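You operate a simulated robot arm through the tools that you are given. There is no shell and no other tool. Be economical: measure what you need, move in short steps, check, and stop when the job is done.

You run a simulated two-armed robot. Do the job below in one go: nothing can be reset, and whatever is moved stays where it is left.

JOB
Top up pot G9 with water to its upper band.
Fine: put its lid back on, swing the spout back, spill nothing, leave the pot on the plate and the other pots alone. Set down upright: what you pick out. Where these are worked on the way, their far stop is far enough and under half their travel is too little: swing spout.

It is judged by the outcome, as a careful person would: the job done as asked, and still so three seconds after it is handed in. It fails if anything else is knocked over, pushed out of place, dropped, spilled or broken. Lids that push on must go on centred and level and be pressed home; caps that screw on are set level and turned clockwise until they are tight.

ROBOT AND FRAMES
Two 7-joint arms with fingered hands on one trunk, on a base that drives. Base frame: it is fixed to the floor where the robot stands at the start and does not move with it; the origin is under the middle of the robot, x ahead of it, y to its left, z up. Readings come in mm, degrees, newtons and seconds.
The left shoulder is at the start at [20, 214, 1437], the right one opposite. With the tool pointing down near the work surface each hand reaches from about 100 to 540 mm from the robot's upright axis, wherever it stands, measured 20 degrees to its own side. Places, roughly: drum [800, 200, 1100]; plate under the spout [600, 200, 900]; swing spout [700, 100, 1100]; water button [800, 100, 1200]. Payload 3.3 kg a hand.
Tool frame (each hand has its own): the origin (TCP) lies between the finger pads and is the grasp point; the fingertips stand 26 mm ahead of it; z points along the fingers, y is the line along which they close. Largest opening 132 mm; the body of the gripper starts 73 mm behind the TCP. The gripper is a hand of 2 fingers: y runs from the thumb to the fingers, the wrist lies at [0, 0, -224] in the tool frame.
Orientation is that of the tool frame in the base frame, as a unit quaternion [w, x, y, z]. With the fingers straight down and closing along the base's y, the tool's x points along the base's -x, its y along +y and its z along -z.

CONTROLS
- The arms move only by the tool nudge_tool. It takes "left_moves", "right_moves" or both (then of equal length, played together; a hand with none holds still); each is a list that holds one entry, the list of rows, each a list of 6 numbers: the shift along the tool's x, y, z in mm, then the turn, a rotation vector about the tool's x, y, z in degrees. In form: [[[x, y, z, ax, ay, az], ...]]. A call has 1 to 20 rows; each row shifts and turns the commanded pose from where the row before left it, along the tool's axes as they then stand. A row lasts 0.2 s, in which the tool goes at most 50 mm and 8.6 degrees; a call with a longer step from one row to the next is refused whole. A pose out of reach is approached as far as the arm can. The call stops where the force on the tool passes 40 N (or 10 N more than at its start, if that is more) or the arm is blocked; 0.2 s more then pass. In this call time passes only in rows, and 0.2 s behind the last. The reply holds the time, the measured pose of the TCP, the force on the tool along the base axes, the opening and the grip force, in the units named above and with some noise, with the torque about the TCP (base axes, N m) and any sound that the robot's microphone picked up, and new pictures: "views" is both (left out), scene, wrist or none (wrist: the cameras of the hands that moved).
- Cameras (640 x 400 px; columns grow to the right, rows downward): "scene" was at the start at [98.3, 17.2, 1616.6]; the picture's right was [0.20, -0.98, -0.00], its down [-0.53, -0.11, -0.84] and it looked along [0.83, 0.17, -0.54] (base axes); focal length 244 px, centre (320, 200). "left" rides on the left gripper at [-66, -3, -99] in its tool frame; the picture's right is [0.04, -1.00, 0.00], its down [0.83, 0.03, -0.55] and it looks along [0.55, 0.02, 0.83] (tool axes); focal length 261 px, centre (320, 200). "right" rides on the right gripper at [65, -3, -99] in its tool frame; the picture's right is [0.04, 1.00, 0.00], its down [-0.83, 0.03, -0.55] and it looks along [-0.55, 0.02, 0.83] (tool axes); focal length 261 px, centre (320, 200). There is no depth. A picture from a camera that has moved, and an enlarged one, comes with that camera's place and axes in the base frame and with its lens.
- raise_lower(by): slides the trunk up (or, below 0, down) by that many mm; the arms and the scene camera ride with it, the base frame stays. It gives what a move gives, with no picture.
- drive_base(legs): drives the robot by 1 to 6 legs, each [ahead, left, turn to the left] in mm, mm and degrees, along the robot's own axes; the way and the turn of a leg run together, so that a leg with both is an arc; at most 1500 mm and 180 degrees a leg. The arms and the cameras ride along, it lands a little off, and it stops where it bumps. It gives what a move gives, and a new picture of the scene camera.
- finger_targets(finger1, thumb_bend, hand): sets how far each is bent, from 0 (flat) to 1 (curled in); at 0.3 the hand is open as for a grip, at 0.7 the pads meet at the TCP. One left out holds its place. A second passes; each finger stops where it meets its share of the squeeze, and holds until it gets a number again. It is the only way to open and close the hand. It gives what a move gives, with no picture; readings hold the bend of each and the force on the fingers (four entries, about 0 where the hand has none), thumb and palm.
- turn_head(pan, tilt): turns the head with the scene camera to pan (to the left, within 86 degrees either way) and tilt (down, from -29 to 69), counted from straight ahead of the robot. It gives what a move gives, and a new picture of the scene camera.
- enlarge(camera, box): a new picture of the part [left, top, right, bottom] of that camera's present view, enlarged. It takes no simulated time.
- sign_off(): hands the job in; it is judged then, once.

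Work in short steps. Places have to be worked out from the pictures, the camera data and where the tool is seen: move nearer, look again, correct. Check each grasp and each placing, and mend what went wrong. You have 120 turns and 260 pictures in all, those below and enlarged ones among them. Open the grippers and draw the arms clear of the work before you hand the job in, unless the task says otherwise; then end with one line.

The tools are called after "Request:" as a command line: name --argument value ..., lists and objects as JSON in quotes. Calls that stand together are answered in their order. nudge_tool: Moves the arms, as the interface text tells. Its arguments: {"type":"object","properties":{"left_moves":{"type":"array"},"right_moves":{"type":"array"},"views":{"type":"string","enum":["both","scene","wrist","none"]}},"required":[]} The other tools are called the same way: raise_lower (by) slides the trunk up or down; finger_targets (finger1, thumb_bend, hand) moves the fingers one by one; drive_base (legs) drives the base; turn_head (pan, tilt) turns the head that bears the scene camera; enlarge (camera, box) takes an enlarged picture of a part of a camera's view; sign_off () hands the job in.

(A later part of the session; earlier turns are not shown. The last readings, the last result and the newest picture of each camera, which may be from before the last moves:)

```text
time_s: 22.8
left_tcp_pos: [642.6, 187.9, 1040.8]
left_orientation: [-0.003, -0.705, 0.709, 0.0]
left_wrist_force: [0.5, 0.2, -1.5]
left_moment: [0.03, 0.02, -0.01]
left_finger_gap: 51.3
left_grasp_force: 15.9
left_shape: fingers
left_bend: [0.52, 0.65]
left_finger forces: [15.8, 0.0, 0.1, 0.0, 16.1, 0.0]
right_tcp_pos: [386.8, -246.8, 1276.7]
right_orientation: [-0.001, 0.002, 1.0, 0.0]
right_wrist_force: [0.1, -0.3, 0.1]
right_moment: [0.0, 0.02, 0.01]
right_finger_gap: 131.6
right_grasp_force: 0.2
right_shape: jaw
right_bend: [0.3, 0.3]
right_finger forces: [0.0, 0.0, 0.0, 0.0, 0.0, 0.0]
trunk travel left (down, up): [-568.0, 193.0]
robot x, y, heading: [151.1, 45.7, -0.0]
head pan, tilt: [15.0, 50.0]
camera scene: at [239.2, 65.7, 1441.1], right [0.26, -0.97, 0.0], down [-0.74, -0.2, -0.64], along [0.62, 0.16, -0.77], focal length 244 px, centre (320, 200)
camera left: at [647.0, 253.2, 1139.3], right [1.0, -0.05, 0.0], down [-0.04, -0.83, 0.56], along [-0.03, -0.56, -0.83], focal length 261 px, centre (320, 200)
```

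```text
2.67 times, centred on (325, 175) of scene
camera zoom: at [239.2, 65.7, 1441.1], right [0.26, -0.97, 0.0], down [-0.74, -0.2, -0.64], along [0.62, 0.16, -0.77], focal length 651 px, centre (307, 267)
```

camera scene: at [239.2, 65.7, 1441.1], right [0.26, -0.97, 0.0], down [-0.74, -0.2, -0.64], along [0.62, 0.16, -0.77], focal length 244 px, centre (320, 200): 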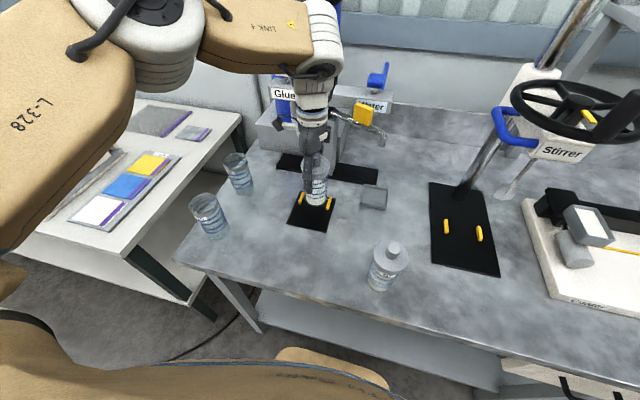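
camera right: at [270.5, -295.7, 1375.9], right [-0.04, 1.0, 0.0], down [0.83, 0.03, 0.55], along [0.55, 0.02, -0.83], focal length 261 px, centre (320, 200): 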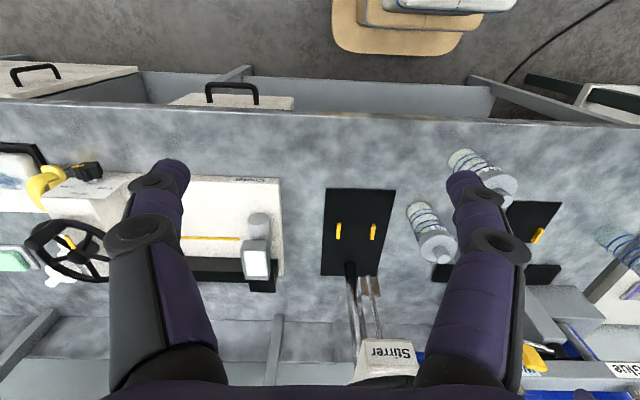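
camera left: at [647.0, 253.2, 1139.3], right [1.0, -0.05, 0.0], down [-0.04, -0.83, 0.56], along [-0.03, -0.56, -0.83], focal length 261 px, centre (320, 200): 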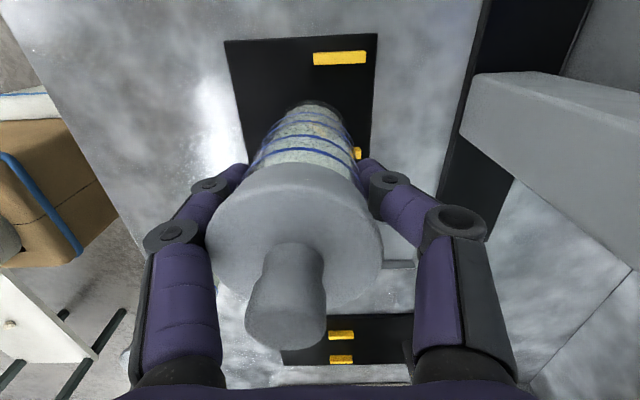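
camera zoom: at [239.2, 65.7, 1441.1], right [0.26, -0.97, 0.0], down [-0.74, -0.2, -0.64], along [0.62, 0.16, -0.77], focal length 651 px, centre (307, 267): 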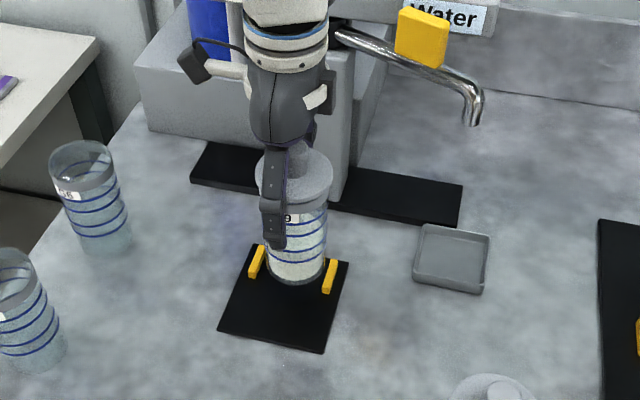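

The pot hangs over the plate. Bars are at about y=150 and 229 and x=641–681, and the spout tip should land at about x=643. I move 12 mm ahead, lower to just above the bars, and check alignment.

Request:
nudge_tool --left_moves '[[[0, -12, 0, 0, 0, 0], [0, 0, 13, 0, 0, 0], [0, 0, 12, 0, 0, 0]]]'

Request:
enlarge --camera "scene" --box '[270, 130, 370, 230]'

Request:
enlarge --camera "left" --box '[220, 20, 420, 200]'

```text
time_s: 23.6
left_tcp_pos: [656.6, 187.7, 1015.4]
left_orientation: [-0.003, -0.706, 0.708, -0.001]
left_wrist_force: [0.1, 0.1, -1.3]
left_moment: [0.01, -0.02, 0.01]
left_finger_gap: 51.3
left_grasp_force: 16.5
left_shape: fingers
left_bend: [0.52, 0.65]
left_finger forces: [15.7, 0.0, 0.1, 0.0, 16.0, 0.1]
right_tcp_pos: [386.5, -247.3, 1276.6]
right_orientation: [0.0, 0.002, 1.0, 0.0]
right_wrist_force: [0.9, 1.0, 0.1]
right_moment: [0.02, 0.0, -0.02]
right_finger_gap: 131.8
right_grasp_force: 0.1
right_shape: jaw
right_bend: [0.3, 0.3]
right_finger forces: [0.1, 0.1, 0.0, 0.0, 0.0, 0.1]
trunk travel left (down, up): [-568.0, 193.0]
robot x, y, heading: [149.2, 47.7, -0.4]
head pan, tilt: [15.0, 50.0]
camera scene: at [238.9, 65.6, 1441.1], right [0.26, -0.97, 0.0], down [-0.74, -0.2, -0.64], along [0.62, 0.16, -0.77], focal length 244 px, centre (320, 200)
camera left: at [660.2, 252.1, 1113.7], right [1.0, -0.04, 0.0], down [-0.04, -0.83, 0.56], along [-0.03, -0.56, -0.83], focal length 261 px, centre (320, 200)
```

scene: 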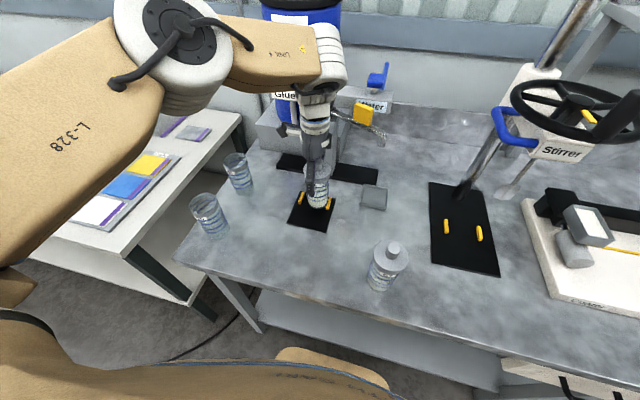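
left: 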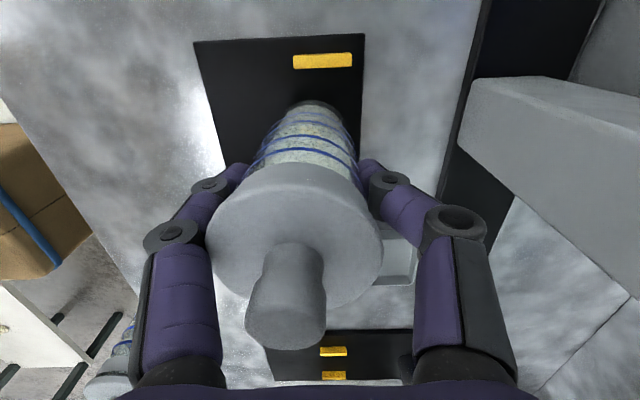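

```text
4.00 times, centred on (320, 180) of scene
camera zoom: at [238.9, 65.6, 1441.1], right [0.26, -0.97, 0.0], down [-0.74, -0.2, -0.64], along [0.62, 0.16, -0.77], focal length 976 px, centre (320, 280)
```

zoom: 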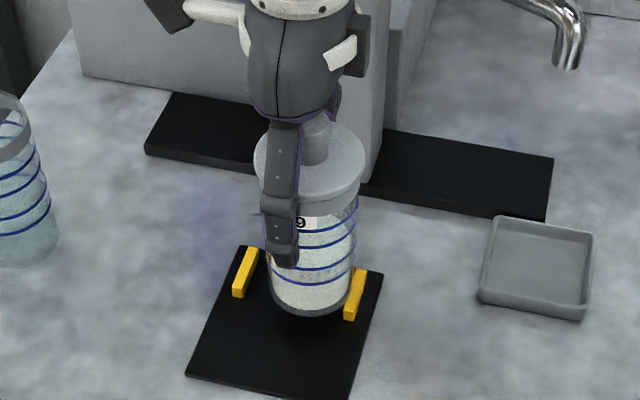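

```text
2.22 times, centred on (320, 110) of left
camera zoom: at [660.2, 252.1, 1113.7], right [1.0, -0.04, 0.0], down [-0.04, -0.83, 0.56], along [-0.03, -0.56, -0.83], focal length 579 px, centre (320, 400)
```

zoom: 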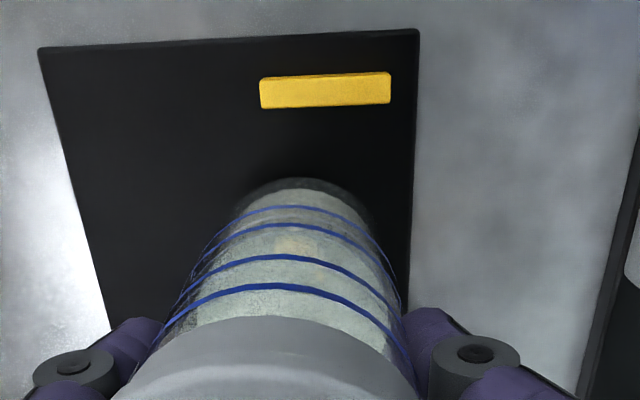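

Both views put the pot base at about (643,179), while the bars' middle is y≈188. I shift 9 mm left and lower partway.

Request:
nudge_tool --left_moves '[[[-9, 0, 0, 0, 0, 0], [0, 0, 7, 0, 0, 0]]]' --views "none"

Request:
enlarge --camera "scene" --box '[270, 130, 370, 230]'

Request:
enlarge --camera "left" --box '[220, 20, 420, 200]'

```text
time_s: 24.2
left_tcp_pos: [656.9, 194.5, 1007.7]
left_orientation: [-0.002, -0.705, 0.709, 0.0]
left_wrist_force: [0.4, 0.8, -1.5]
left_moment: [-0.01, 0.0, -0.01]
left_finger_gap: 51.6
left_grasp_force: 15.7
left_shape: fingers
left_bend: [0.52, 0.65]
left_finger forces: [15.7, 0.1, 0.1, 0.0, 16.0, 0.1]
right_tcp_pos: [385.9, -246.5, 1276.8]
right_orientation: [-0.001, 0.002, 1.0, 0.0]
right_wrist_force: [-0.8, 0.1, 0.7]
right_moment: [-0.02, 0.03, 0.02]
right_finger_gap: 131.8
right_grasp_force: 0.0
right_shape: jaw
right_bend: [0.3, 0.3]
right_finger forces: [0.0, 0.0, 0.1, 0.1, 0.1, 0.1]
trunk travel left (down, up): [-568.0, 193.0]
robot x, y, heading: [155.2, 45.5, -0.2]
head pan, tilt: [15.0, 50.0]
```

```text
4.00 times, centred on (320, 180) of scene
camera zoom: at [238.6, 65.4, 1441.1], right [0.26, -0.97, 0.0], down [-0.74, -0.2, -0.64], along [0.62, 0.16, -0.77], focal length 976 px, centre (320, 280)
```

zoom: 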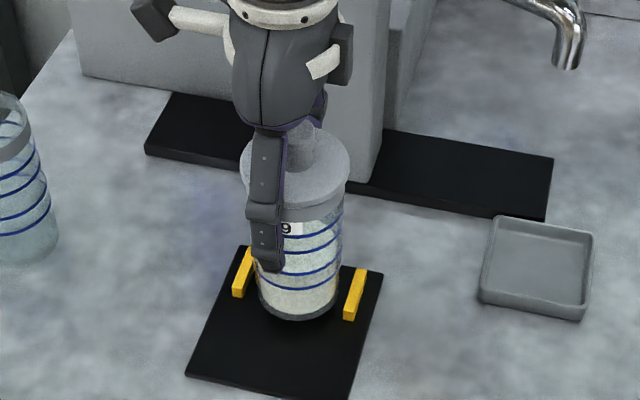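

```text
2.22 times, centred on (320, 110) of left
camera zoom: at [660.2, 261.1, 1106.2], right [1.0, -0.05, 0.0], down [-0.04, -0.83, 0.56], along [-0.03, -0.56, -0.83], focal length 579 px, centre (320, 400)
```

zoom: 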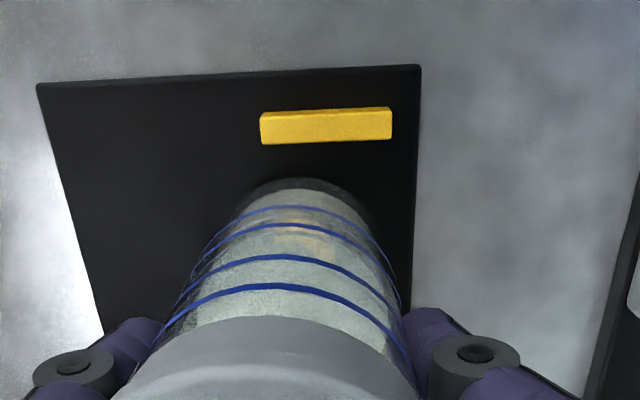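

The pot is centred between the bars and slightly above the plate. I lower 9 mm toward contact.

Request:
nudge_tool --left_moves '[[[1, 0, 5, 0, 0, 0], [0, 0, 4, 0, 0, 0]]]' --views "none"

Request:
enlarge --camera "scene" --box '[270, 130, 370, 230]'

```text
time_s: 24.8
left_tcp_pos: [655.6, 194.9, 999.0]
left_orientation: [-0.001, -0.706, 0.708, -0.001]
left_wrist_force: [0.0, -0.2, -1.1]
left_moment: [0.05, -0.01, -0.01]
left_finger_gap: 51.2
left_grasp_force: 15.4
left_shape: fingers
left_bend: [0.52, 0.65]
left_finger forces: [15.6, 0.0, 0.0, 0.0, 16.0, 0.0]
right_tcp_pos: [386.5, -246.6, 1275.5]
right_orientation: [0.001, 0.002, 1.0, 0.0]
right_wrist_force: [0.6, -0.1, 0.3]
right_moment: [0.03, -0.02, 0.02]
right_finger_gap: 131.9
right_grasp_force: 0.1
right_shape: jaw
right_bend: [0.3, 0.3]
right_finger forces: [0.1, 0.0, 0.0, 0.0, 0.0, 0.0]
trunk travel left (down, up): [-568.0, 193.0]
robot x, y, heading: [151.2, 48.4, 0.1]
head pan, tilt: [15.0, 50.0]
```

```text
4.00 times, centred on (320, 180) of scene
camera zoom: at [238.5, 65.9, 1441.1], right [0.26, -0.97, 0.0], down [-0.74, -0.2, -0.64], along [0.62, 0.16, -0.77], focal length 976 px, centre (320, 280)
```

zoom: 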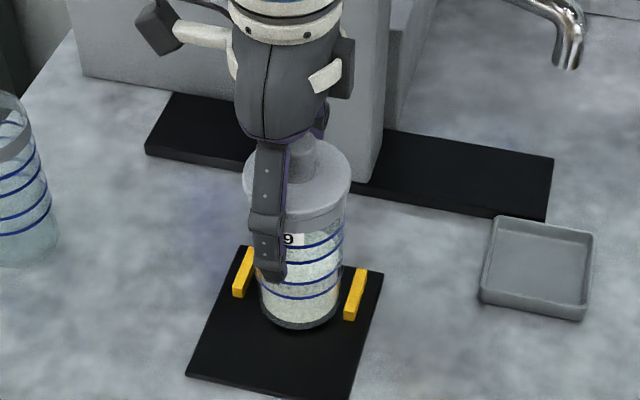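

Centred and still hanging (-1.1 N). I continue in 1.5 mm steps until it is supported.

Request:
nudge_tool --left_moves '[[[0, 0, 1.5, 0, 0, 0], [0, 0, 1.5, 0, 0, 0]]]' --views "none"

```text
time_s: 25.4
left_tcp_pos: [656.1, 195.1, 996.8]
left_orientation: [-0.001, -0.706, 0.708, -0.001]
left_wrist_force: [0.6, 0.6, 0.6]
left_moment: [-0.03, 0.02, -0.01]
left_finger_gap: 51.3
left_grasp_force: 15.6
left_shape: fingers
left_bend: [0.52, 0.65]
left_finger forces: [15.7, 0.0, 0.1, 0.0, 16.2, 0.0]
right_tcp_pos: [385.9, -246.0, 1276.4]
right_orientation: [0.0, 0.001, 1.0, 0.0]
right_wrist_force: [0.2, 0.1, -0.6]
right_moment: [-0.01, -0.03, -0.03]
right_finger_gap: 131.9
right_grasp_force: 0.1
right_shape: jaw
right_bend: [0.3, 0.3]
right_finger forces: [0.0, 0.1, 0.0, 0.1, 0.0, 0.0]
trunk travel left (down, up): [-568.0, 193.0]
robot x, y, heading: [152.9, 42.7, 0.0]
head pan, tilt: [15.0, 50.0]
```

Contact shows: the force went from -1.5 to about +0.6 N. I push 1 mm more to confirm, then release.

Request:
nudge_tool --left_moves '[[[0, 0, 1, 0, 0, 0]]]' --views "none"

Request:
finger_targets --hand "left" --finger1 0.45 --thumb_bend 0.45

Request:
finger_targets --hand "left" --finger1 0.3 --thumb_bend 0.3

Request:
enlarge --camera "left" --box '[120, 0, 520, 400]'

Request:
enlarge --camera "scene" --box '[270, 130, 370, 230]'

```text
time_s: 25.8
left_tcp_pos: [657.2, 196.1, 997.1]
left_orientation: [-0.001, -0.706, 0.708, -0.001]
left_wrist_force: [2.2, -0.3, 5.4]
left_moment: [0.02, 0.09, -0.01]
left_finger_gap: 51.3
left_grasp_force: 16.2
left_shape: fingers
left_bend: [0.52, 0.65]
left_finger forces: [16.1, 0.1, 0.1, 0.0, 16.6, 0.1]
right_tcp_pos: [386.6, -247.0, 1275.8]
right_orientation: [-0.001, 0.003, 1.0, 0.0]
right_wrist_force: [0.0, 0.6, -0.3]
right_moment: [0.01, -0.01, 0.02]
right_finger_gap: 131.8
right_grasp_force: 0.0
right_shape: jaw
right_bend: [0.3, 0.3]
right_finger forces: [0.0, 0.0, 0.0, 0.0, 0.0, 0.0]
trunk travel left (down, up): [-568.0, 193.0]
robot x, y, heading: [151.1, 50.3, 0.0]
head pan, tilt: [15.0, 50.0]
```

```text
time_s: 26.8
left_tcp_pos: [656.1, 194.5, 996.4]
left_orientation: [-0.001, -0.706, 0.708, -0.001]
left_wrist_force: [-0.1, 0.0, -0.3]
left_moment: [0.02, -0.02, -0.03]
left_finger_gap: 83.1
left_grasp_force: 0.0
left_shape: fingers
left_bend: [0.45, 0.45]
left_finger forces: [0.0, 0.0, 0.0, 0.1, 0.0, 0.0]
right_tcp_pos: [385.6, -248.6, 1275.7]
right_orientation: [0.0, 0.002, 1.0, -0.001]
right_wrist_force: [-0.4, 0.3, -0.6]
right_moment: [0.04, 0.02, -0.01]
right_finger_gap: 131.9
right_grasp_force: 0.0
right_shape: jaw
right_bend: [0.3, 0.3]
right_finger forces: [0.0, 0.1, 0.1, 0.0, 0.1, 0.0]
trunk travel left (down, up): [-568.0, 193.0]
robot x, y, heading: [151.3, 44.8, -0.0]
head pan, tilt: [15.0, 50.0]
```

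```text
time_s: 27.8
left_tcp_pos: [657.5, 196.6, 995.5]
left_orientation: [-0.001, -0.706, 0.708, -0.001]
left_wrist_force: [0.5, 0.2, 0.4]
left_moment: [-0.01, -0.02, 0.01]
left_finger_gap: 133.0
left_grasp_force: 0.0
left_shape: fingers
left_bend: [0.3, 0.3]
left_finger forces: [0.1, 0.0, 0.1, 0.1, 0.0, 0.1]
right_tcp_pos: [386.8, -246.4, 1275.5]
right_orientation: [-0.001, 0.001, 1.0, 0.0]
right_wrist_force: [-0.3, 0.1, -0.5]
right_moment: [-0.03, 0.0, -0.01]
right_finger_gap: 132.0
right_grasp_force: 0.0
right_shape: jaw
right_bend: [0.3, 0.3]
right_finger forces: [0.0, 0.0, 0.0, 0.0, 0.0, 0.0]
trunk travel left (down, up): [-568.0, 193.0]
robot x, y, heading: [150.9, 44.5, -0.3]
head pan, tilt: [15.0, 50.0]
```

```text
1.00 times, centred on (320, 200) of left (not enlarged: the box is as wide or as high as the picture)
camera zoom: at [659.7, 260.6, 1094.0], right [1.0, -0.05, 0.0], down [-0.04, -0.83, 0.56], along [-0.03, -0.56, -0.83], focal length 261 px, centre (320, 200)
```

zoom: 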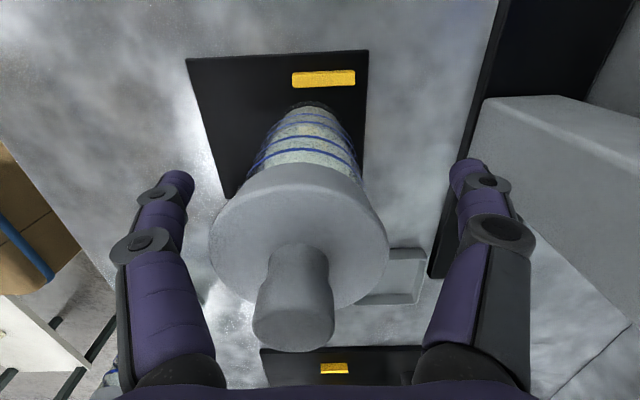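

```text
4.00 times, centred on (320, 180) of scene
camera zoom: at [238.4, 65.8, 1441.1], right [0.26, -0.97, 0.0], down [-0.74, -0.2, -0.64], along [0.62, 0.16, -0.77], focal length 976 px, centre (320, 280)
```

zoom: 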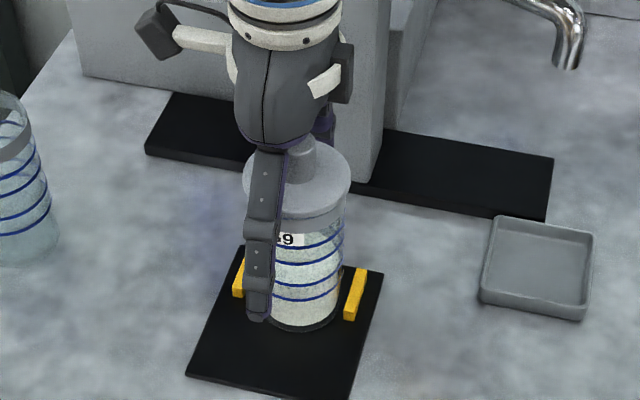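

The pot stands on the plate between the bars, released. I rise above the knob and centre on it (about (644,187)).

Request:
nudge_tool --left_moves '[[[0, 0, -30, 0, 0, 0], [0, 0, -30, 0, 0, 0], [0, 0, -30, 0, 0, 0], [0, 0, -30, 0, 0, 0], [8, 12, 0, 0, 0, 0]]]'

Request:
enlarge --camera "scene" --box '[270, 110, 370, 230]'

```text
time_s: 29.0
left_tcp_pos: [644.2, 186.4, 1115.7]
left_orientation: [-0.001, -0.706, 0.708, -0.002]
left_wrist_force: [-0.3, -0.7, 0.7]
left_moment: [-0.03, 0.0, 0.01]
left_finger_gap: 133.1
left_grasp_force: 0.0
left_shape: fingers
left_bend: [0.3, 0.3]
left_finger forces: [0.0, 0.1, 0.0, 0.0, 0.0, 0.0]
right_tcp_pos: [386.0, -247.2, 1276.1]
right_orientation: [0.0, 0.002, 1.0, 0.0]
right_wrist_force: [1.0, -0.5, 0.7]
right_moment: [-0.03, -0.03, 0.02]
right_finger_gap: 131.6
right_grasp_force: 0.0
right_shape: jaw
right_bend: [0.3, 0.3]
right_finger forces: [0.0, 0.1, 0.0, 0.1, 0.0, 0.1]
trunk travel left (down, up): [-568.0, 193.0]
robot x, y, heading: [149.8, 46.3, -0.4]
head pan, tilt: [15.0, 50.0]
camera scene: at [238.3, 66.1, 1441.1], right [0.26, -0.97, 0.0], down [-0.74, -0.2, -0.64], along [0.62, 0.16, -0.77], focal length 244 px, centre (320, 200)
camera left: at [647.9, 252.4, 1213.9], right [1.0, -0.04, 0.0], down [-0.04, -0.83, 0.56], along [-0.03, -0.56, -0.83], focal length 261 px, centre (320, 200)
```

scene: 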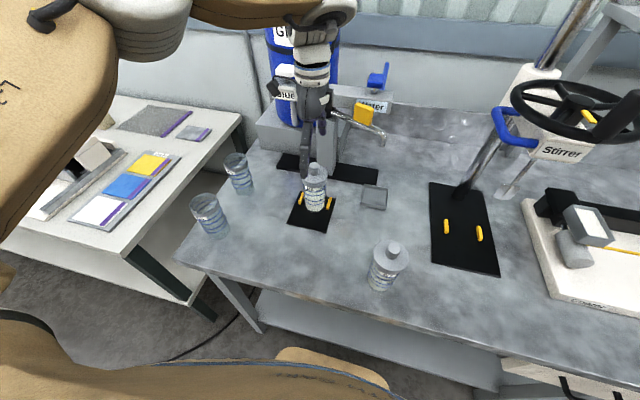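
left: 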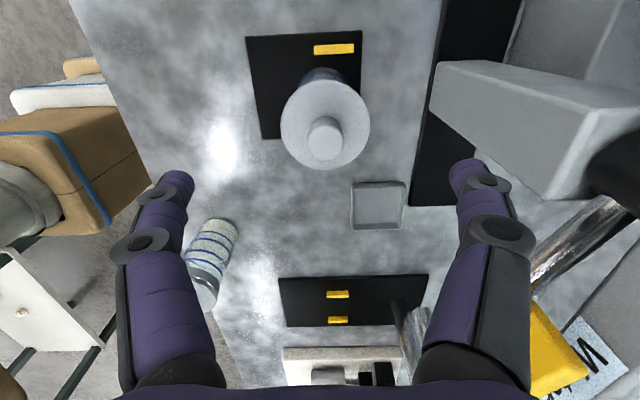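

```text
3.33 times, centred on (320, 170) of scene
camera zoom: at [238.3, 66.1, 1441.1], right [0.26, -0.97, 0.0], down [-0.74, -0.2, -0.64], along [0.62, 0.16, -0.77], focal length 813 px, centre (320, 300)
```

zoom: 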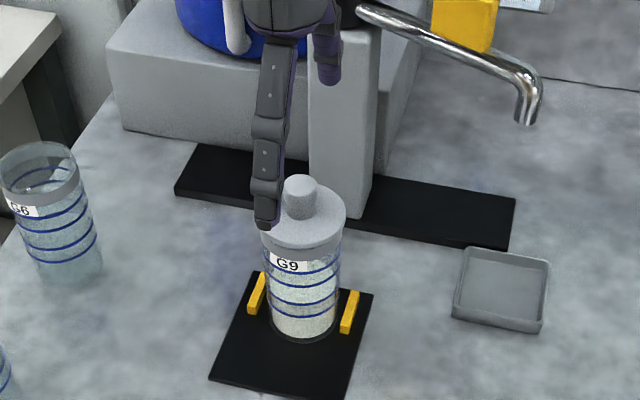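

Refined, the knob centre is at about (645,190) with top z≈1055–1060. I preset the fingers to a 60 mm gap and descend to TCP z≈1066.

Request:
finger_targets --hand "left" --finger1 0.5 --thumb_bend 0.5

Request:
nudge_tool --left_moves '[[[-4, -1, 12, 0, 0, 0], [0, 0, 13, 0, 0, 0], [0, 0, 13, 0, 0, 0], [0, 0, 12, 0, 0, 0]]]'

Request:
enlarge --camera "scene" --box '[280, 130, 350, 210]'

```text
time_s: 30.0
left_tcp_pos: [644.3, 186.1, 1115.4]
left_orientation: [-0.002, -0.706, 0.709, -0.001]
left_wrist_force: [-0.8, -0.5, 0.2]
left_moment: [-0.02, -0.05, 0.0]
left_finger_gap: 67.3
left_grasp_force: 0.0
left_shape: fingers
left_bend: [0.5, 0.5]
left_finger forces: [0.0, 0.0, 0.0, 0.1, 0.0, 0.0]
right_tcp_pos: [385.8, -247.4, 1275.6]
right_orientation: [0.0, 0.002, 1.0, -0.001]
right_wrist_force: [0.6, 0.1, 0.1]
right_moment: [-0.01, -0.01, -0.01]
right_finger_gap: 132.0
right_grasp_force: 0.0
right_shape: jaw
right_bend: [0.3, 0.3]
right_finger forces: [0.1, 0.0, 0.0, 0.1, 0.1, 0.0]
trunk travel left (down, up): [-568.0, 193.0]
robot x, y, heading: [151.4, 43.7, -0.3]
head pan, tilt: [15.0, 50.0]
```

```text
time_s: 31.0
left_tcp_pos: [646.2, 190.7, 1065.8]
left_orientation: [-0.001, -0.706, 0.708, 0.0]
left_wrist_force: [0.6, -0.2, 0.7]
left_moment: [-0.01, 0.02, 0.01]
left_finger_gap: 66.9
left_grasp_force: 0.1
left_shape: fingers
left_bend: [0.5, 0.5]
left_finger forces: [0.0, 0.0, 0.1, 0.0, 0.0, 0.1]
right_tcp_pos: [386.7, -247.2, 1276.2]
right_orientation: [-0.001, 0.001, 1.0, 0.0]
right_wrist_force: [0.1, 0.6, 0.9]
right_moment: [0.02, 0.01, -0.04]
right_finger_gap: 132.0
right_grasp_force: 0.0
right_shape: jaw
right_bend: [0.3, 0.3]
right_finger forces: [0.0, 0.0, 0.1, 0.0, 0.0, 0.0]
trunk travel left (down, up): [-568.0, 193.0]
robot x, y, heading: [150.5, 47.7, -0.2]
head pan, tilt: [15.0, 50.0]
camera scene: at [238.5, 65.7, 1441.1], right [0.26, -0.97, 0.0], down [-0.74, -0.2, -0.64], along [0.62, 0.16, -0.77], focal length 244 px, centre (320, 200)
camera left: at [649.4, 256.2, 1163.0], right [1.0, -0.05, 0.0], down [-0.04, -0.83, 0.56], along [-0.03, -0.56, -0.83], focal length 261 px, centre (320, 200)
```

scene: 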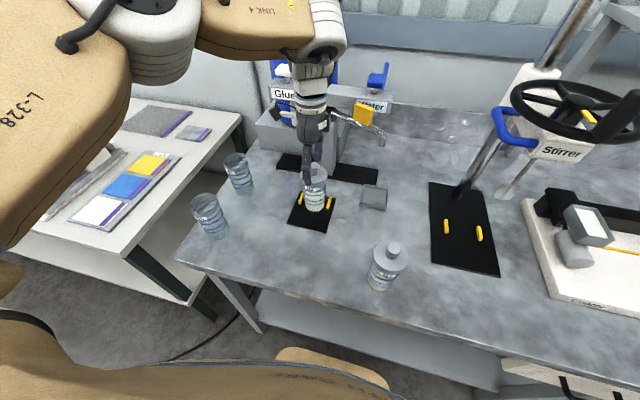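
left: 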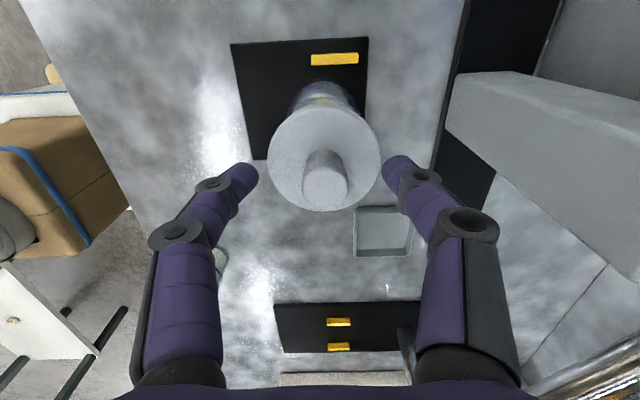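

```text
5.00 times, centred on (315, 170) of scene
camera zoom: at [238.5, 65.7, 1441.1], right [0.26, -0.97, 0.0], down [-0.74, -0.2, -0.64], along [0.62, 0.16, -0.77], focal length 1220 px, centre (345, 350)
```

zoom: 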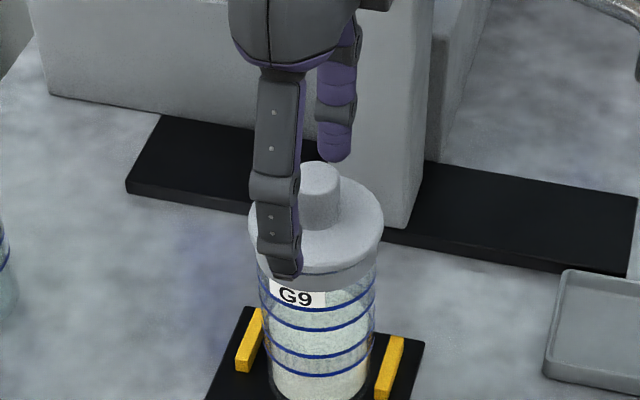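

The knob is between the fingertips, with small scatter in y. I shift 2 mm, descend 4 mm, and close on it.

Request:
nudge_tool --left_moves '[[[2, 0, 4, 0, 0, 0]]]' --views "none"

Request:
finger_targets --hand "left" --finger1 0.62 --thumb_bend 0.62

Request:
enlarge --camera "left" --box '[200, 80, 460, 300]'

Request:
enlarge --camera "scene" --box '[280, 130, 350, 210]'

```text
time_s: 31.4
left_tcp_pos: [644.9, 189.6, 1060.7]
left_orientation: [-0.002, -0.706, 0.709, -0.002]
left_wrist_force: [0.0, -0.4, -1.1]
left_moment: [-0.01, 0.01, -0.03]
left_finger_gap: 66.8
left_grasp_force: 0.1
left_shape: fingers
left_bend: [0.5, 0.5]
left_finger forces: [0.0, 0.0, 0.0, 0.1, 0.1, 0.1]
right_tcp_pos: [386.2, -246.7, 1275.9]
right_orientation: [0.0, 0.002, 1.0, 0.0]
right_wrist_force: [-0.3, 0.5, 0.1]
right_moment: [0.0, 0.03, 0.0]
right_finger_gap: 132.0
right_grasp_force: 0.0
right_shape: jaw
right_bend: [0.3, 0.3]
right_finger forces: [0.0, 0.0, 0.0, 0.0, 0.1, 0.1]
trunk travel left (down, up): [-568.0, 193.0]
robot x, y, heading: [148.7, 43.0, -0.2]
head pan, tilt: [15.0, 50.0]
```

```text
time_s: 32.4
left_tcp_pos: [646.4, 188.0, 1061.7]
left_orientation: [-0.002, -0.706, 0.708, -0.001]
left_wrist_force: [0.7, -0.9, -0.5]
left_moment: [-0.01, -0.01, 0.02]
left_finger_gap: 32.1
left_grasp_force: 1.1
left_shape: fingers
left_bend: [0.6, 0.61]
left_finger forces: [1.8, 0.0, 0.0, 0.1, 1.7, 0.0]
right_tcp_pos: [387.2, -246.3, 1275.8]
right_orientation: [0.0, 0.002, 1.0, 0.0]
right_wrist_force: [-0.4, 0.4, -0.8]
right_moment: [-0.02, 0.01, 0.01]
right_finger_gap: 131.9
right_grasp_force: 0.0
right_shape: jaw
right_bend: [0.3, 0.3]
right_finger forces: [0.1, 0.0, 0.1, 0.0, 0.0, 0.1]
trunk travel left (down, up): [-568.0, 193.0]
robot x, y, heading: [148.4, 46.9, -0.5]
head pan, tilt: [15.0, 50.0]
heard: snap
```

```text
1.82 times, centred on (330, 190) of left
camera zoom: at [649.3, 254.6, 1159.5], right [1.0, -0.05, 0.0], down [-0.04, -0.83, 0.56], along [-0.03, -0.56, -0.83], focal length 474 px, centre (302, 218)
```

zoom: 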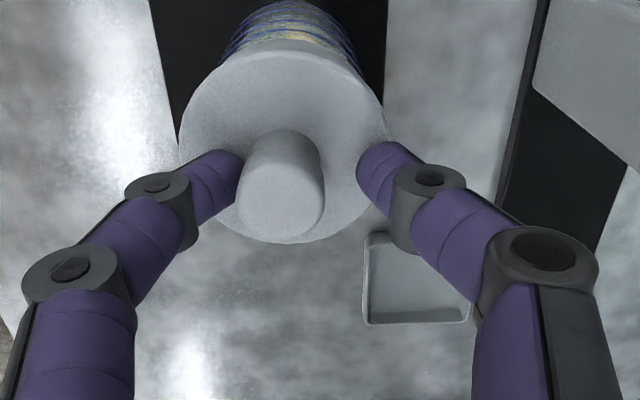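

```text
5.00 times, centred on (315, 170) of scene
camera zoom: at [238.4, 65.8, 1441.1], right [0.26, -0.97, 0.0], down [-0.74, -0.2, -0.64], along [0.62, 0.16, -0.77], focal length 1220 px, centre (345, 350)
```

zoom: 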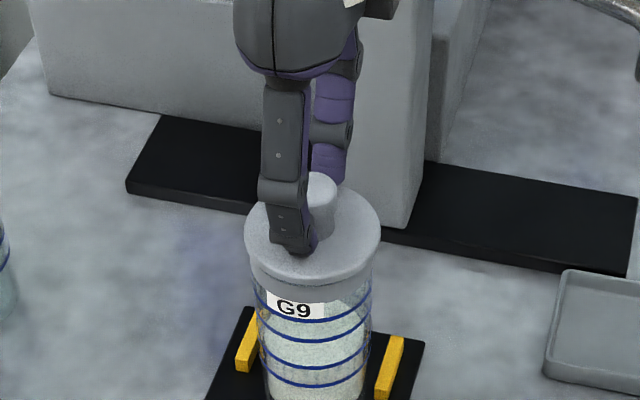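

A snap was heard (the lid's push fit may have loosened), and both fingers report light contact. I tighten the grip on the knob and look.

Request:
finger_targets --hand "left" --finger1 0.75 --thumb_bend 0.75

Request:
enlarge --camera "left" --box '[200, 80, 460, 300]'

Request:
enlarge --camera "scene" --box '[280, 130, 350, 210]'

```text
time_s: 33.4
left_tcp_pos: [645.1, 188.8, 1061.4]
left_orientation: [-0.002, -0.706, 0.708, -0.002]
left_wrist_force: [-0.1, -0.1, -0.1]
left_moment: [0.0, 0.04, 0.0]
left_finger_gap: 30.4
left_grasp_force: 15.2
left_shape: fingers
left_bend: [0.67, 0.66]
left_finger forces: [15.6, 0.1, 0.0, 0.0, 15.0, 0.1]
right_tcp_pos: [386.6, -247.6, 1276.4]
right_orientation: [0.001, 0.002, 1.0, 0.001]
right_wrist_force: [0.2, -0.4, 0.6]
right_moment: [0.03, 0.01, -0.04]
right_finger_gap: 132.1
right_grasp_force: 0.1
right_shape: jaw
right_bend: [0.3, 0.3]
right_finger forces: [0.1, 0.0, 0.0, 0.0, 0.0, 0.0]
trunk travel left (down, up): [-568.0, 193.0]
robot x, y, heading: [152.1, 46.6, -0.2]
head pan, tilt: [15.0, 50.0]
```

```text
1.82 times, centred on (330, 190) of left
camera zoom: at [649.3, 254.6, 1159.5], right [1.0, -0.05, 0.0], down [-0.04, -0.83, 0.56], along [-0.03, -0.56, -0.83], focal length 474 px, centre (302, 218)
```

zoom: 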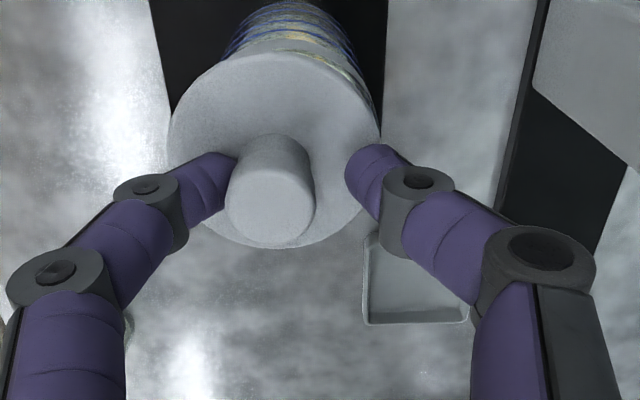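

```text
5.00 times, centred on (315, 170) of scene
camera zoom: at [238.4, 65.8, 1441.1], right [0.26, -0.97, 0.0], down [-0.74, -0.2, -0.64], along [0.62, 0.16, -0.77], focal length 1220 px, centre (345, 350)
```

zoom: 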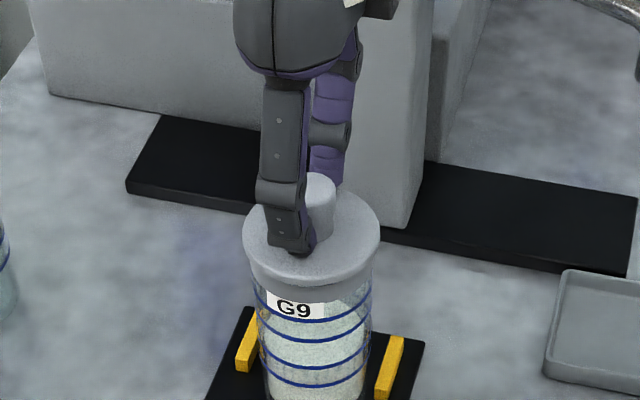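

Grip is 15 N with a 30 mm gap. I lift gently and check that only the lid comes.

Request:
nudge_tool --left_moves '[[[0, 0, -4, 0, 0, 0], [0, 0, -8, 0, 0, 0], [0, 0, -10, 0, 0, 0]]]'

Request:
enlarge --camera "scene" --box '[280, 130, 350, 210]'

```text
time_s: 34.2
left_tcp_pos: [645.6, 190.2, 1084.1]
left_orientation: [-0.001, -0.706, 0.708, -0.001]
left_wrist_force: [1.0, 0.8, 0.7]
left_moment: [-0.01, -0.02, -0.01]
left_finger_gap: 30.7
left_grasp_force: 15.6
left_shape: fingers
left_bend: [0.67, 0.66]
left_finger forces: [15.8, 0.0, 0.1, 0.0, 15.0, 0.0]
right_tcp_pos: [385.7, -247.0, 1275.6]
right_orientation: [-0.001, 0.001, 1.0, 0.0]
right_wrist_force: [-0.6, -0.6, -0.1]
right_moment: [0.01, 0.0, 0.04]
right_finger_gap: 132.0
right_grasp_force: 0.0
right_shape: jaw
right_bend: [0.3, 0.3]
right_finger forces: [0.1, 0.1, 0.0, 0.1, 0.0, 0.0]
trunk travel left (down, up): [-568.0, 193.0]
robot x, y, heading: [149.4, 47.3, -0.3]
head pan, tilt: [15.0, 50.0]
camera scene: at [238.3, 65.7, 1441.1], right [0.26, -0.97, 0.0], down [-0.74, -0.2, -0.64], along [0.62, 0.16, -0.77], focal length 244 px, centre (320, 200)
camera left: at [649.0, 254.8, 1181.4], right [1.0, -0.04, 0.0], down [-0.04, -0.83, 0.56], along [-0.03, -0.56, -0.83], focal length 261 px, centre (320, 200)
```

scene: 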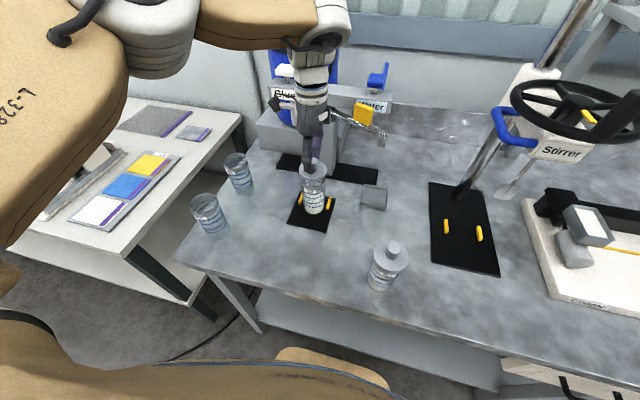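
left: 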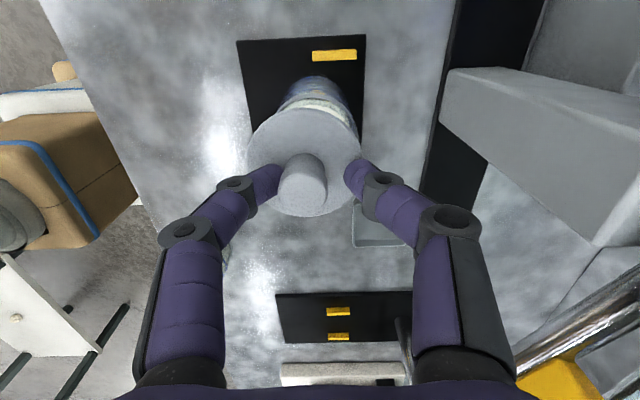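

```text
5.00 times, centred on (315, 170) of scene
camera zoom: at [238.3, 65.7, 1441.1], right [0.26, -0.97, 0.0], down [-0.74, -0.2, -0.64], along [0.62, 0.16, -0.77], focal length 1220 px, centre (345, 350)
```

zoom: 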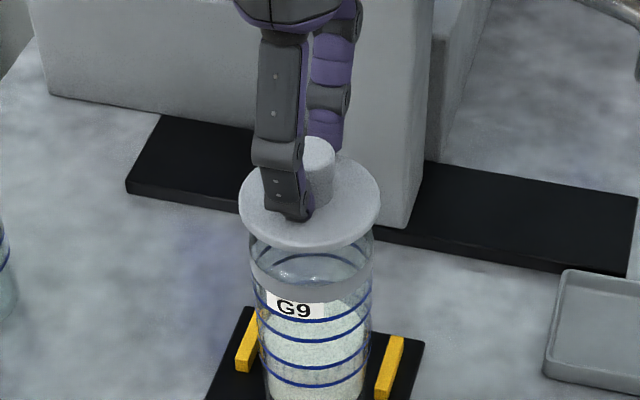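

The lid comes off alone and the pot stays. I lift it clear, move right toward free table at about (600,70), and look.

Request:
nudge_tool --left_moves '[[[0, 0, -15, 0, 0, 0], [0, 0, -20, 0, 0, 0], [0, 0, -15, 0, 0, 0], [20, 8, 0, 0, 0, 0], [25, 9, 0, 0, 0, 0], [25, 9, 0, 0, 0, 0], [25, 10, 0, 0, 0, 0], [25, 10, 0, 0, 0, 0]]]'

Request:
enlarge --camera "scene" --box '[270, 110, 390, 230]'

```text
time_s: 36.2
left_tcp_pos: [613.9, 97.1, 1139.5]
left_orientation: [0.021, 0.733, -0.68, 0.014]
left_wrist_force: [-0.9, -0.6, -0.6]
left_moment: [0.0, 0.0, -0.02]
left_finger_gap: 30.4
left_grasp_force: 14.5
left_shape: fingers
left_bend: [0.67, 0.66]
left_finger forces: [16.0, 0.0, 0.0, 0.0, 14.9, 0.0]
right_tcp_pos: [385.7, -246.9, 1275.9]
right_orientation: [0.0, 0.002, 1.0, 0.0]
right_wrist_force: [0.0, -0.8, 0.1]
right_moment: [0.01, 0.0, 0.01]
right_finger_gap: 132.1
right_grasp_force: 0.0
right_shape: jaw
right_bend: [0.3, 0.3]
right_finger forces: [0.0, 0.1, 0.0, 0.0, 0.0, 0.1]
trunk travel left (down, up): [-568.0, 193.0]
robot x, y, heading: [150.0, 43.6, -0.4]
head pan, tilt: [15.0, 50.0]
stopped in row 8 (left hand): the arm was blocked; the commanded pose is now the measured one
camera scene: at [238.5, 66.0, 1441.1], right [0.26, -0.97, 0.0], down [-0.74, -0.2, -0.64], along [0.62, 0.16, -0.77], focal length 244 px, centre (320, 200)
camera left: at [613.7, 166.2, 1234.1], right [1.0, 0.03, -0.01], down [0.03, -0.8, 0.59], along [0.01, -0.59, -0.8], focal length 261 px, centre (320, 200)
```

scene: 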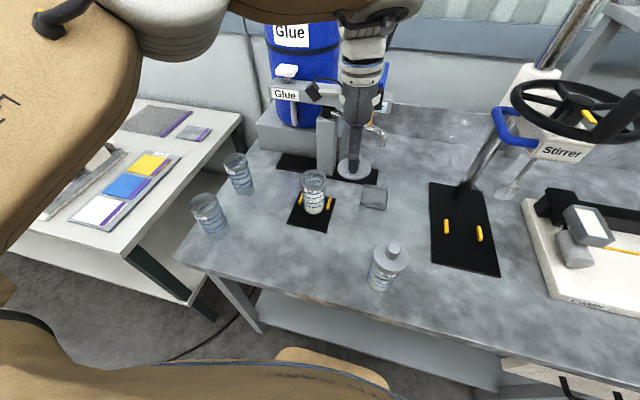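
left: 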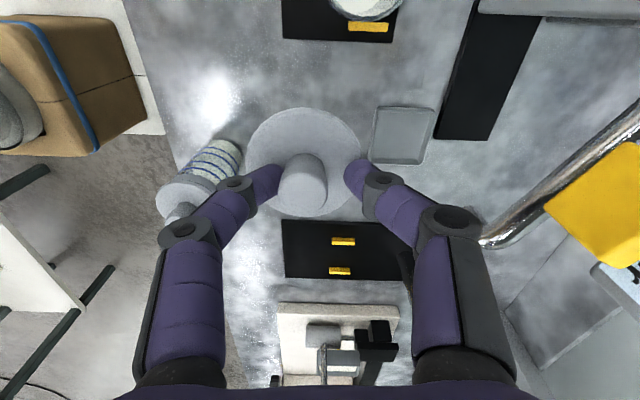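

```text
3.33 times, centred on (330, 170) of scene
camera zoom: at [238.5, 66.0, 1441.1], right [0.26, -0.97, 0.0], down [-0.74, -0.2, -0.64], along [0.62, 0.16, -0.77], focal length 813 px, centre (287, 300)
```

zoom: 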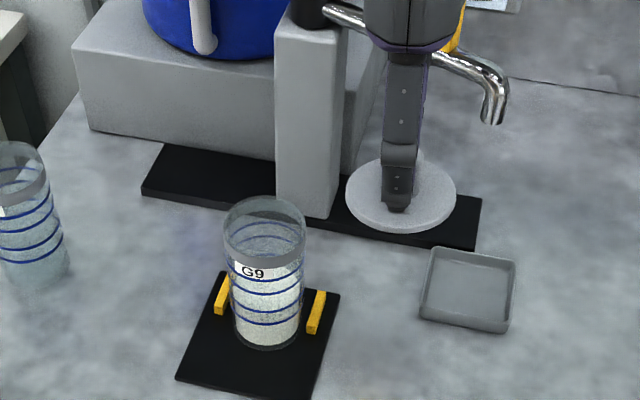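

The lid is held fine; the arm hit its inward reach limit. I level the hand, pull back to (560,90), and lower to z≈1000.

Request:
nudge_tool --left_moves '[[[0, 18, 0, 0.2, -1, 1.5], [2, 18, 0, 0.2, -1, 1.5], [5, 18, 5, 0.2, -0.8, 1.3], [0, 0, 40, 0, 0, 0], [0, 0, 40, 0, 0, 0], [0, 0, 40, 0, 0, 0]]]'

Request:
enlarge --camera "scene" --box '[270, 150, 390, 270]'

```text
time_s: 37.6
left_tcp_pos: [561.4, 85.1, 1014.0]
left_orientation: [0.001, -0.705, 0.71, 0.0]
left_wrist_force: [0.3, 0.2, -1.1]
left_moment: [-0.01, 0.02, 0.0]
left_finger_gap: 18.6
left_grasp_force: 11.9
left_shape: fingers
left_bend: [0.71, 0.68]
left_finger forces: [12.2, 0.0, 0.0, 0.0, 12.3, 0.1]
right_tcp_pos: [387.8, -247.2, 1276.4]
right_orientation: [0.0, 0.002, 1.0, 0.001]
right_wrist_force: [-0.2, 0.5, -0.3]
right_moment: [0.02, 0.03, 0.03]
right_finger_gap: 131.7
right_grasp_force: 0.1
right_shape: jaw
right_bend: [0.3, 0.3]
right_finger forces: [0.0, 0.1, 0.0, 0.1, 0.0, 0.0]
trunk travel left (down, up): [-568.0, 193.0]
robot x, y, heading: [151.1, 45.1, 0.2]
head pan, tilt: [15.0, 50.0]
camera scene: at [239.3, 66.1, 1441.1], right [0.26, -0.97, 0.0], down [-0.74, -0.2, -0.64], along [0.62, 0.16, -0.77], focal length 244 px, centre (320, 200)
camera left: at [564.9, 150.0, 1111.1], right [1.0, -0.05, 0.0], down [-0.04, -0.83, 0.55], along [-0.03, -0.55, -0.83], focal length 261 px, centre (320, 200)
```

scene: 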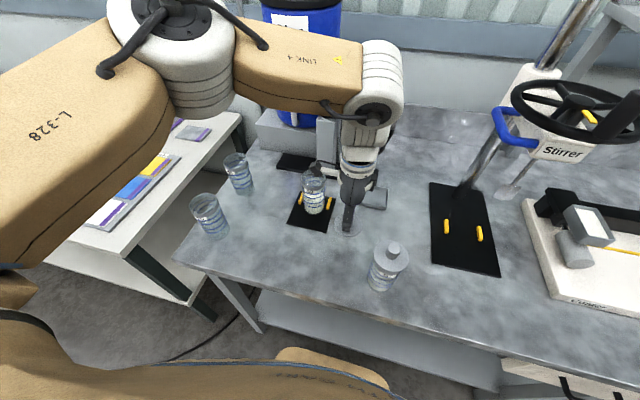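
left: 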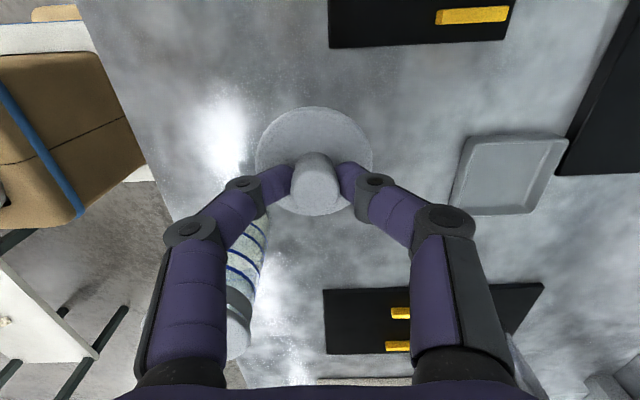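

```text
3.33 times, centred on (330, 210) of scene
camera zoom: at [239.3, 66.1, 1441.1], right [0.26, -0.97, 0.0], down [-0.74, -0.2, -0.64], along [0.62, 0.16, -0.77], focal length 813 px, centre (287, 167)
```

zoom: 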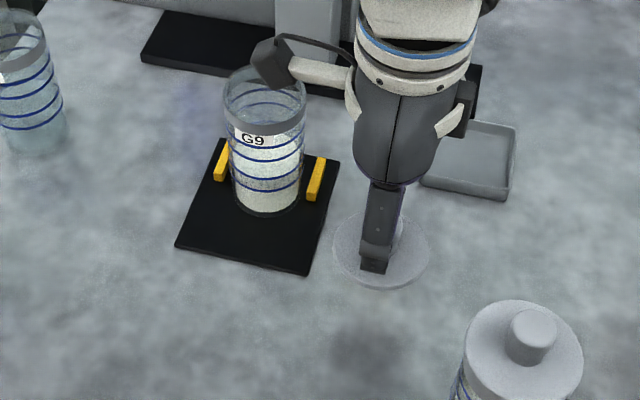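

The lid is still held (disc at the expected place), though the gap has changed a little. I lower 60 mm without delay.

Request:
nudge_tool --left_moves '[[[0, 0, 30, 0, 0, 0], [0, 0, 30, 0, 0, 0]]]'

Request:
enlarge --camera "scene" --box '[300, 180, 390, 270]'

Request:
enlarge --camera "left" --box '[220, 80, 420, 260]'

```text
time_s: 38.2
left_tcp_pos: [562.3, 84.1, 951.6]
left_orientation: [0.001, -0.705, 0.709, 0.0]
left_wrist_force: [-0.4, 0.4, -0.8]
left_moment: [-0.02, 0.02, 0.0]
left_finger_gap: 18.6
left_grasp_force: 11.7
left_shape: fingers
left_bend: [0.71, 0.68]
left_finger forces: [12.2, 0.0, 0.1, 0.1, 12.2, 0.0]
right_tcp_pos: [386.6, -247.9, 1276.1]
right_orientation: [-0.001, 0.002, 1.0, 0.0]
right_wrist_force: [0.1, -0.5, -0.2]
right_moment: [0.01, 0.02, 0.0]
right_finger_gap: 132.1
right_grasp_force: 0.1
right_shape: jaw
right_bend: [0.3, 0.3]
right_finger forces: [0.0, 0.1, 0.0, 0.0, 0.1, 0.0]
trunk travel left (down, up): [-568.0, 193.0]
robot x, y, heading: [150.8, 44.8, -0.1]
head pan, tilt: [15.0, 50.0]
camera scene: at [238.4, 65.8, 1441.1], right [0.26, -0.97, 0.0], down [-0.74, -0.2, -0.64], along [0.62, 0.16, -0.77], focal length 244 px, centre (320, 200)
camera left: at [565.6, 150.3, 1050.3], right [1.0, -0.05, 0.0], down [-0.04, -0.83, 0.55], along [-0.03, -0.55, -0.83], focal length 261 px, centre (320, 200)
```

scene: 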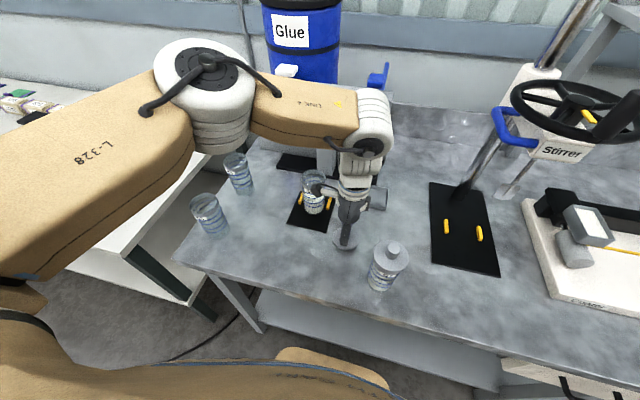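
left: 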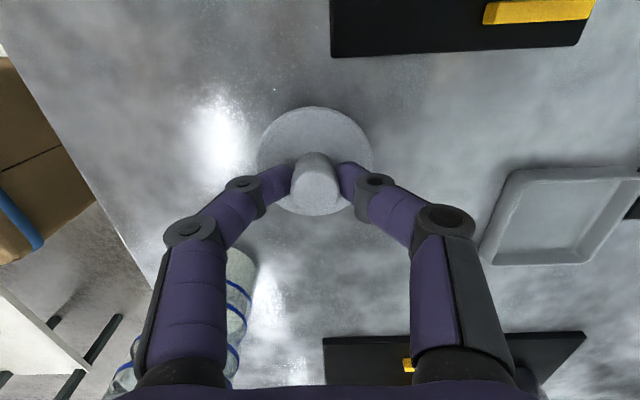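

```text
4.44 times, centred on (345, 225) of scene
camera zoom: at [238.4, 65.8, 1441.1], right [0.26, -0.97, 0.0], down [-0.74, -0.2, -0.64], along [0.62, 0.16, -0.77], focal length 1084 px, centre (209, 89)
```

zoom: 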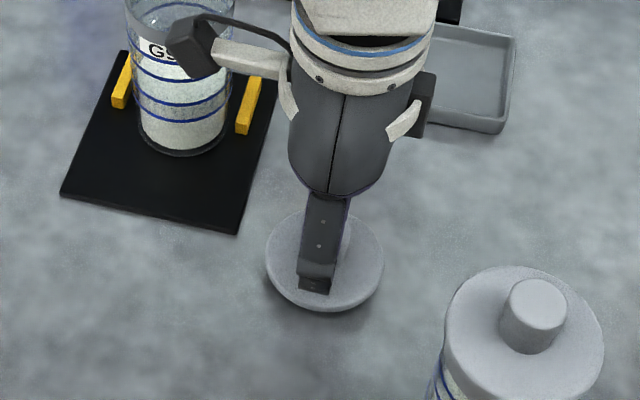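

```text
2.22 times, centred on (320, 170) of left
camera zoom: at [565.6, 150.3, 1050.3], right [1.0, -0.05, 0.0], down [-0.04, -0.83, 0.55], along [-0.03, -0.55, -0.83], focal length 579 px, centre (320, 267)
```

zoom: 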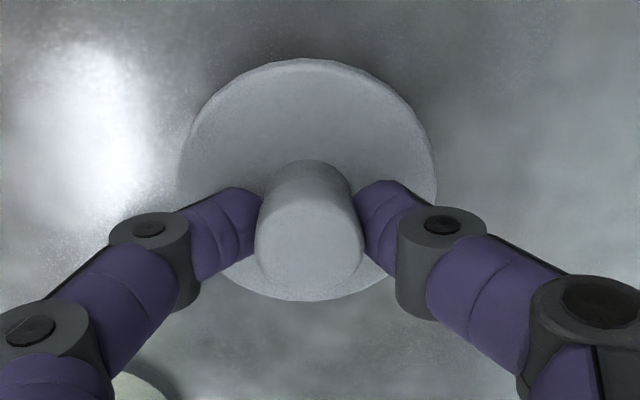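

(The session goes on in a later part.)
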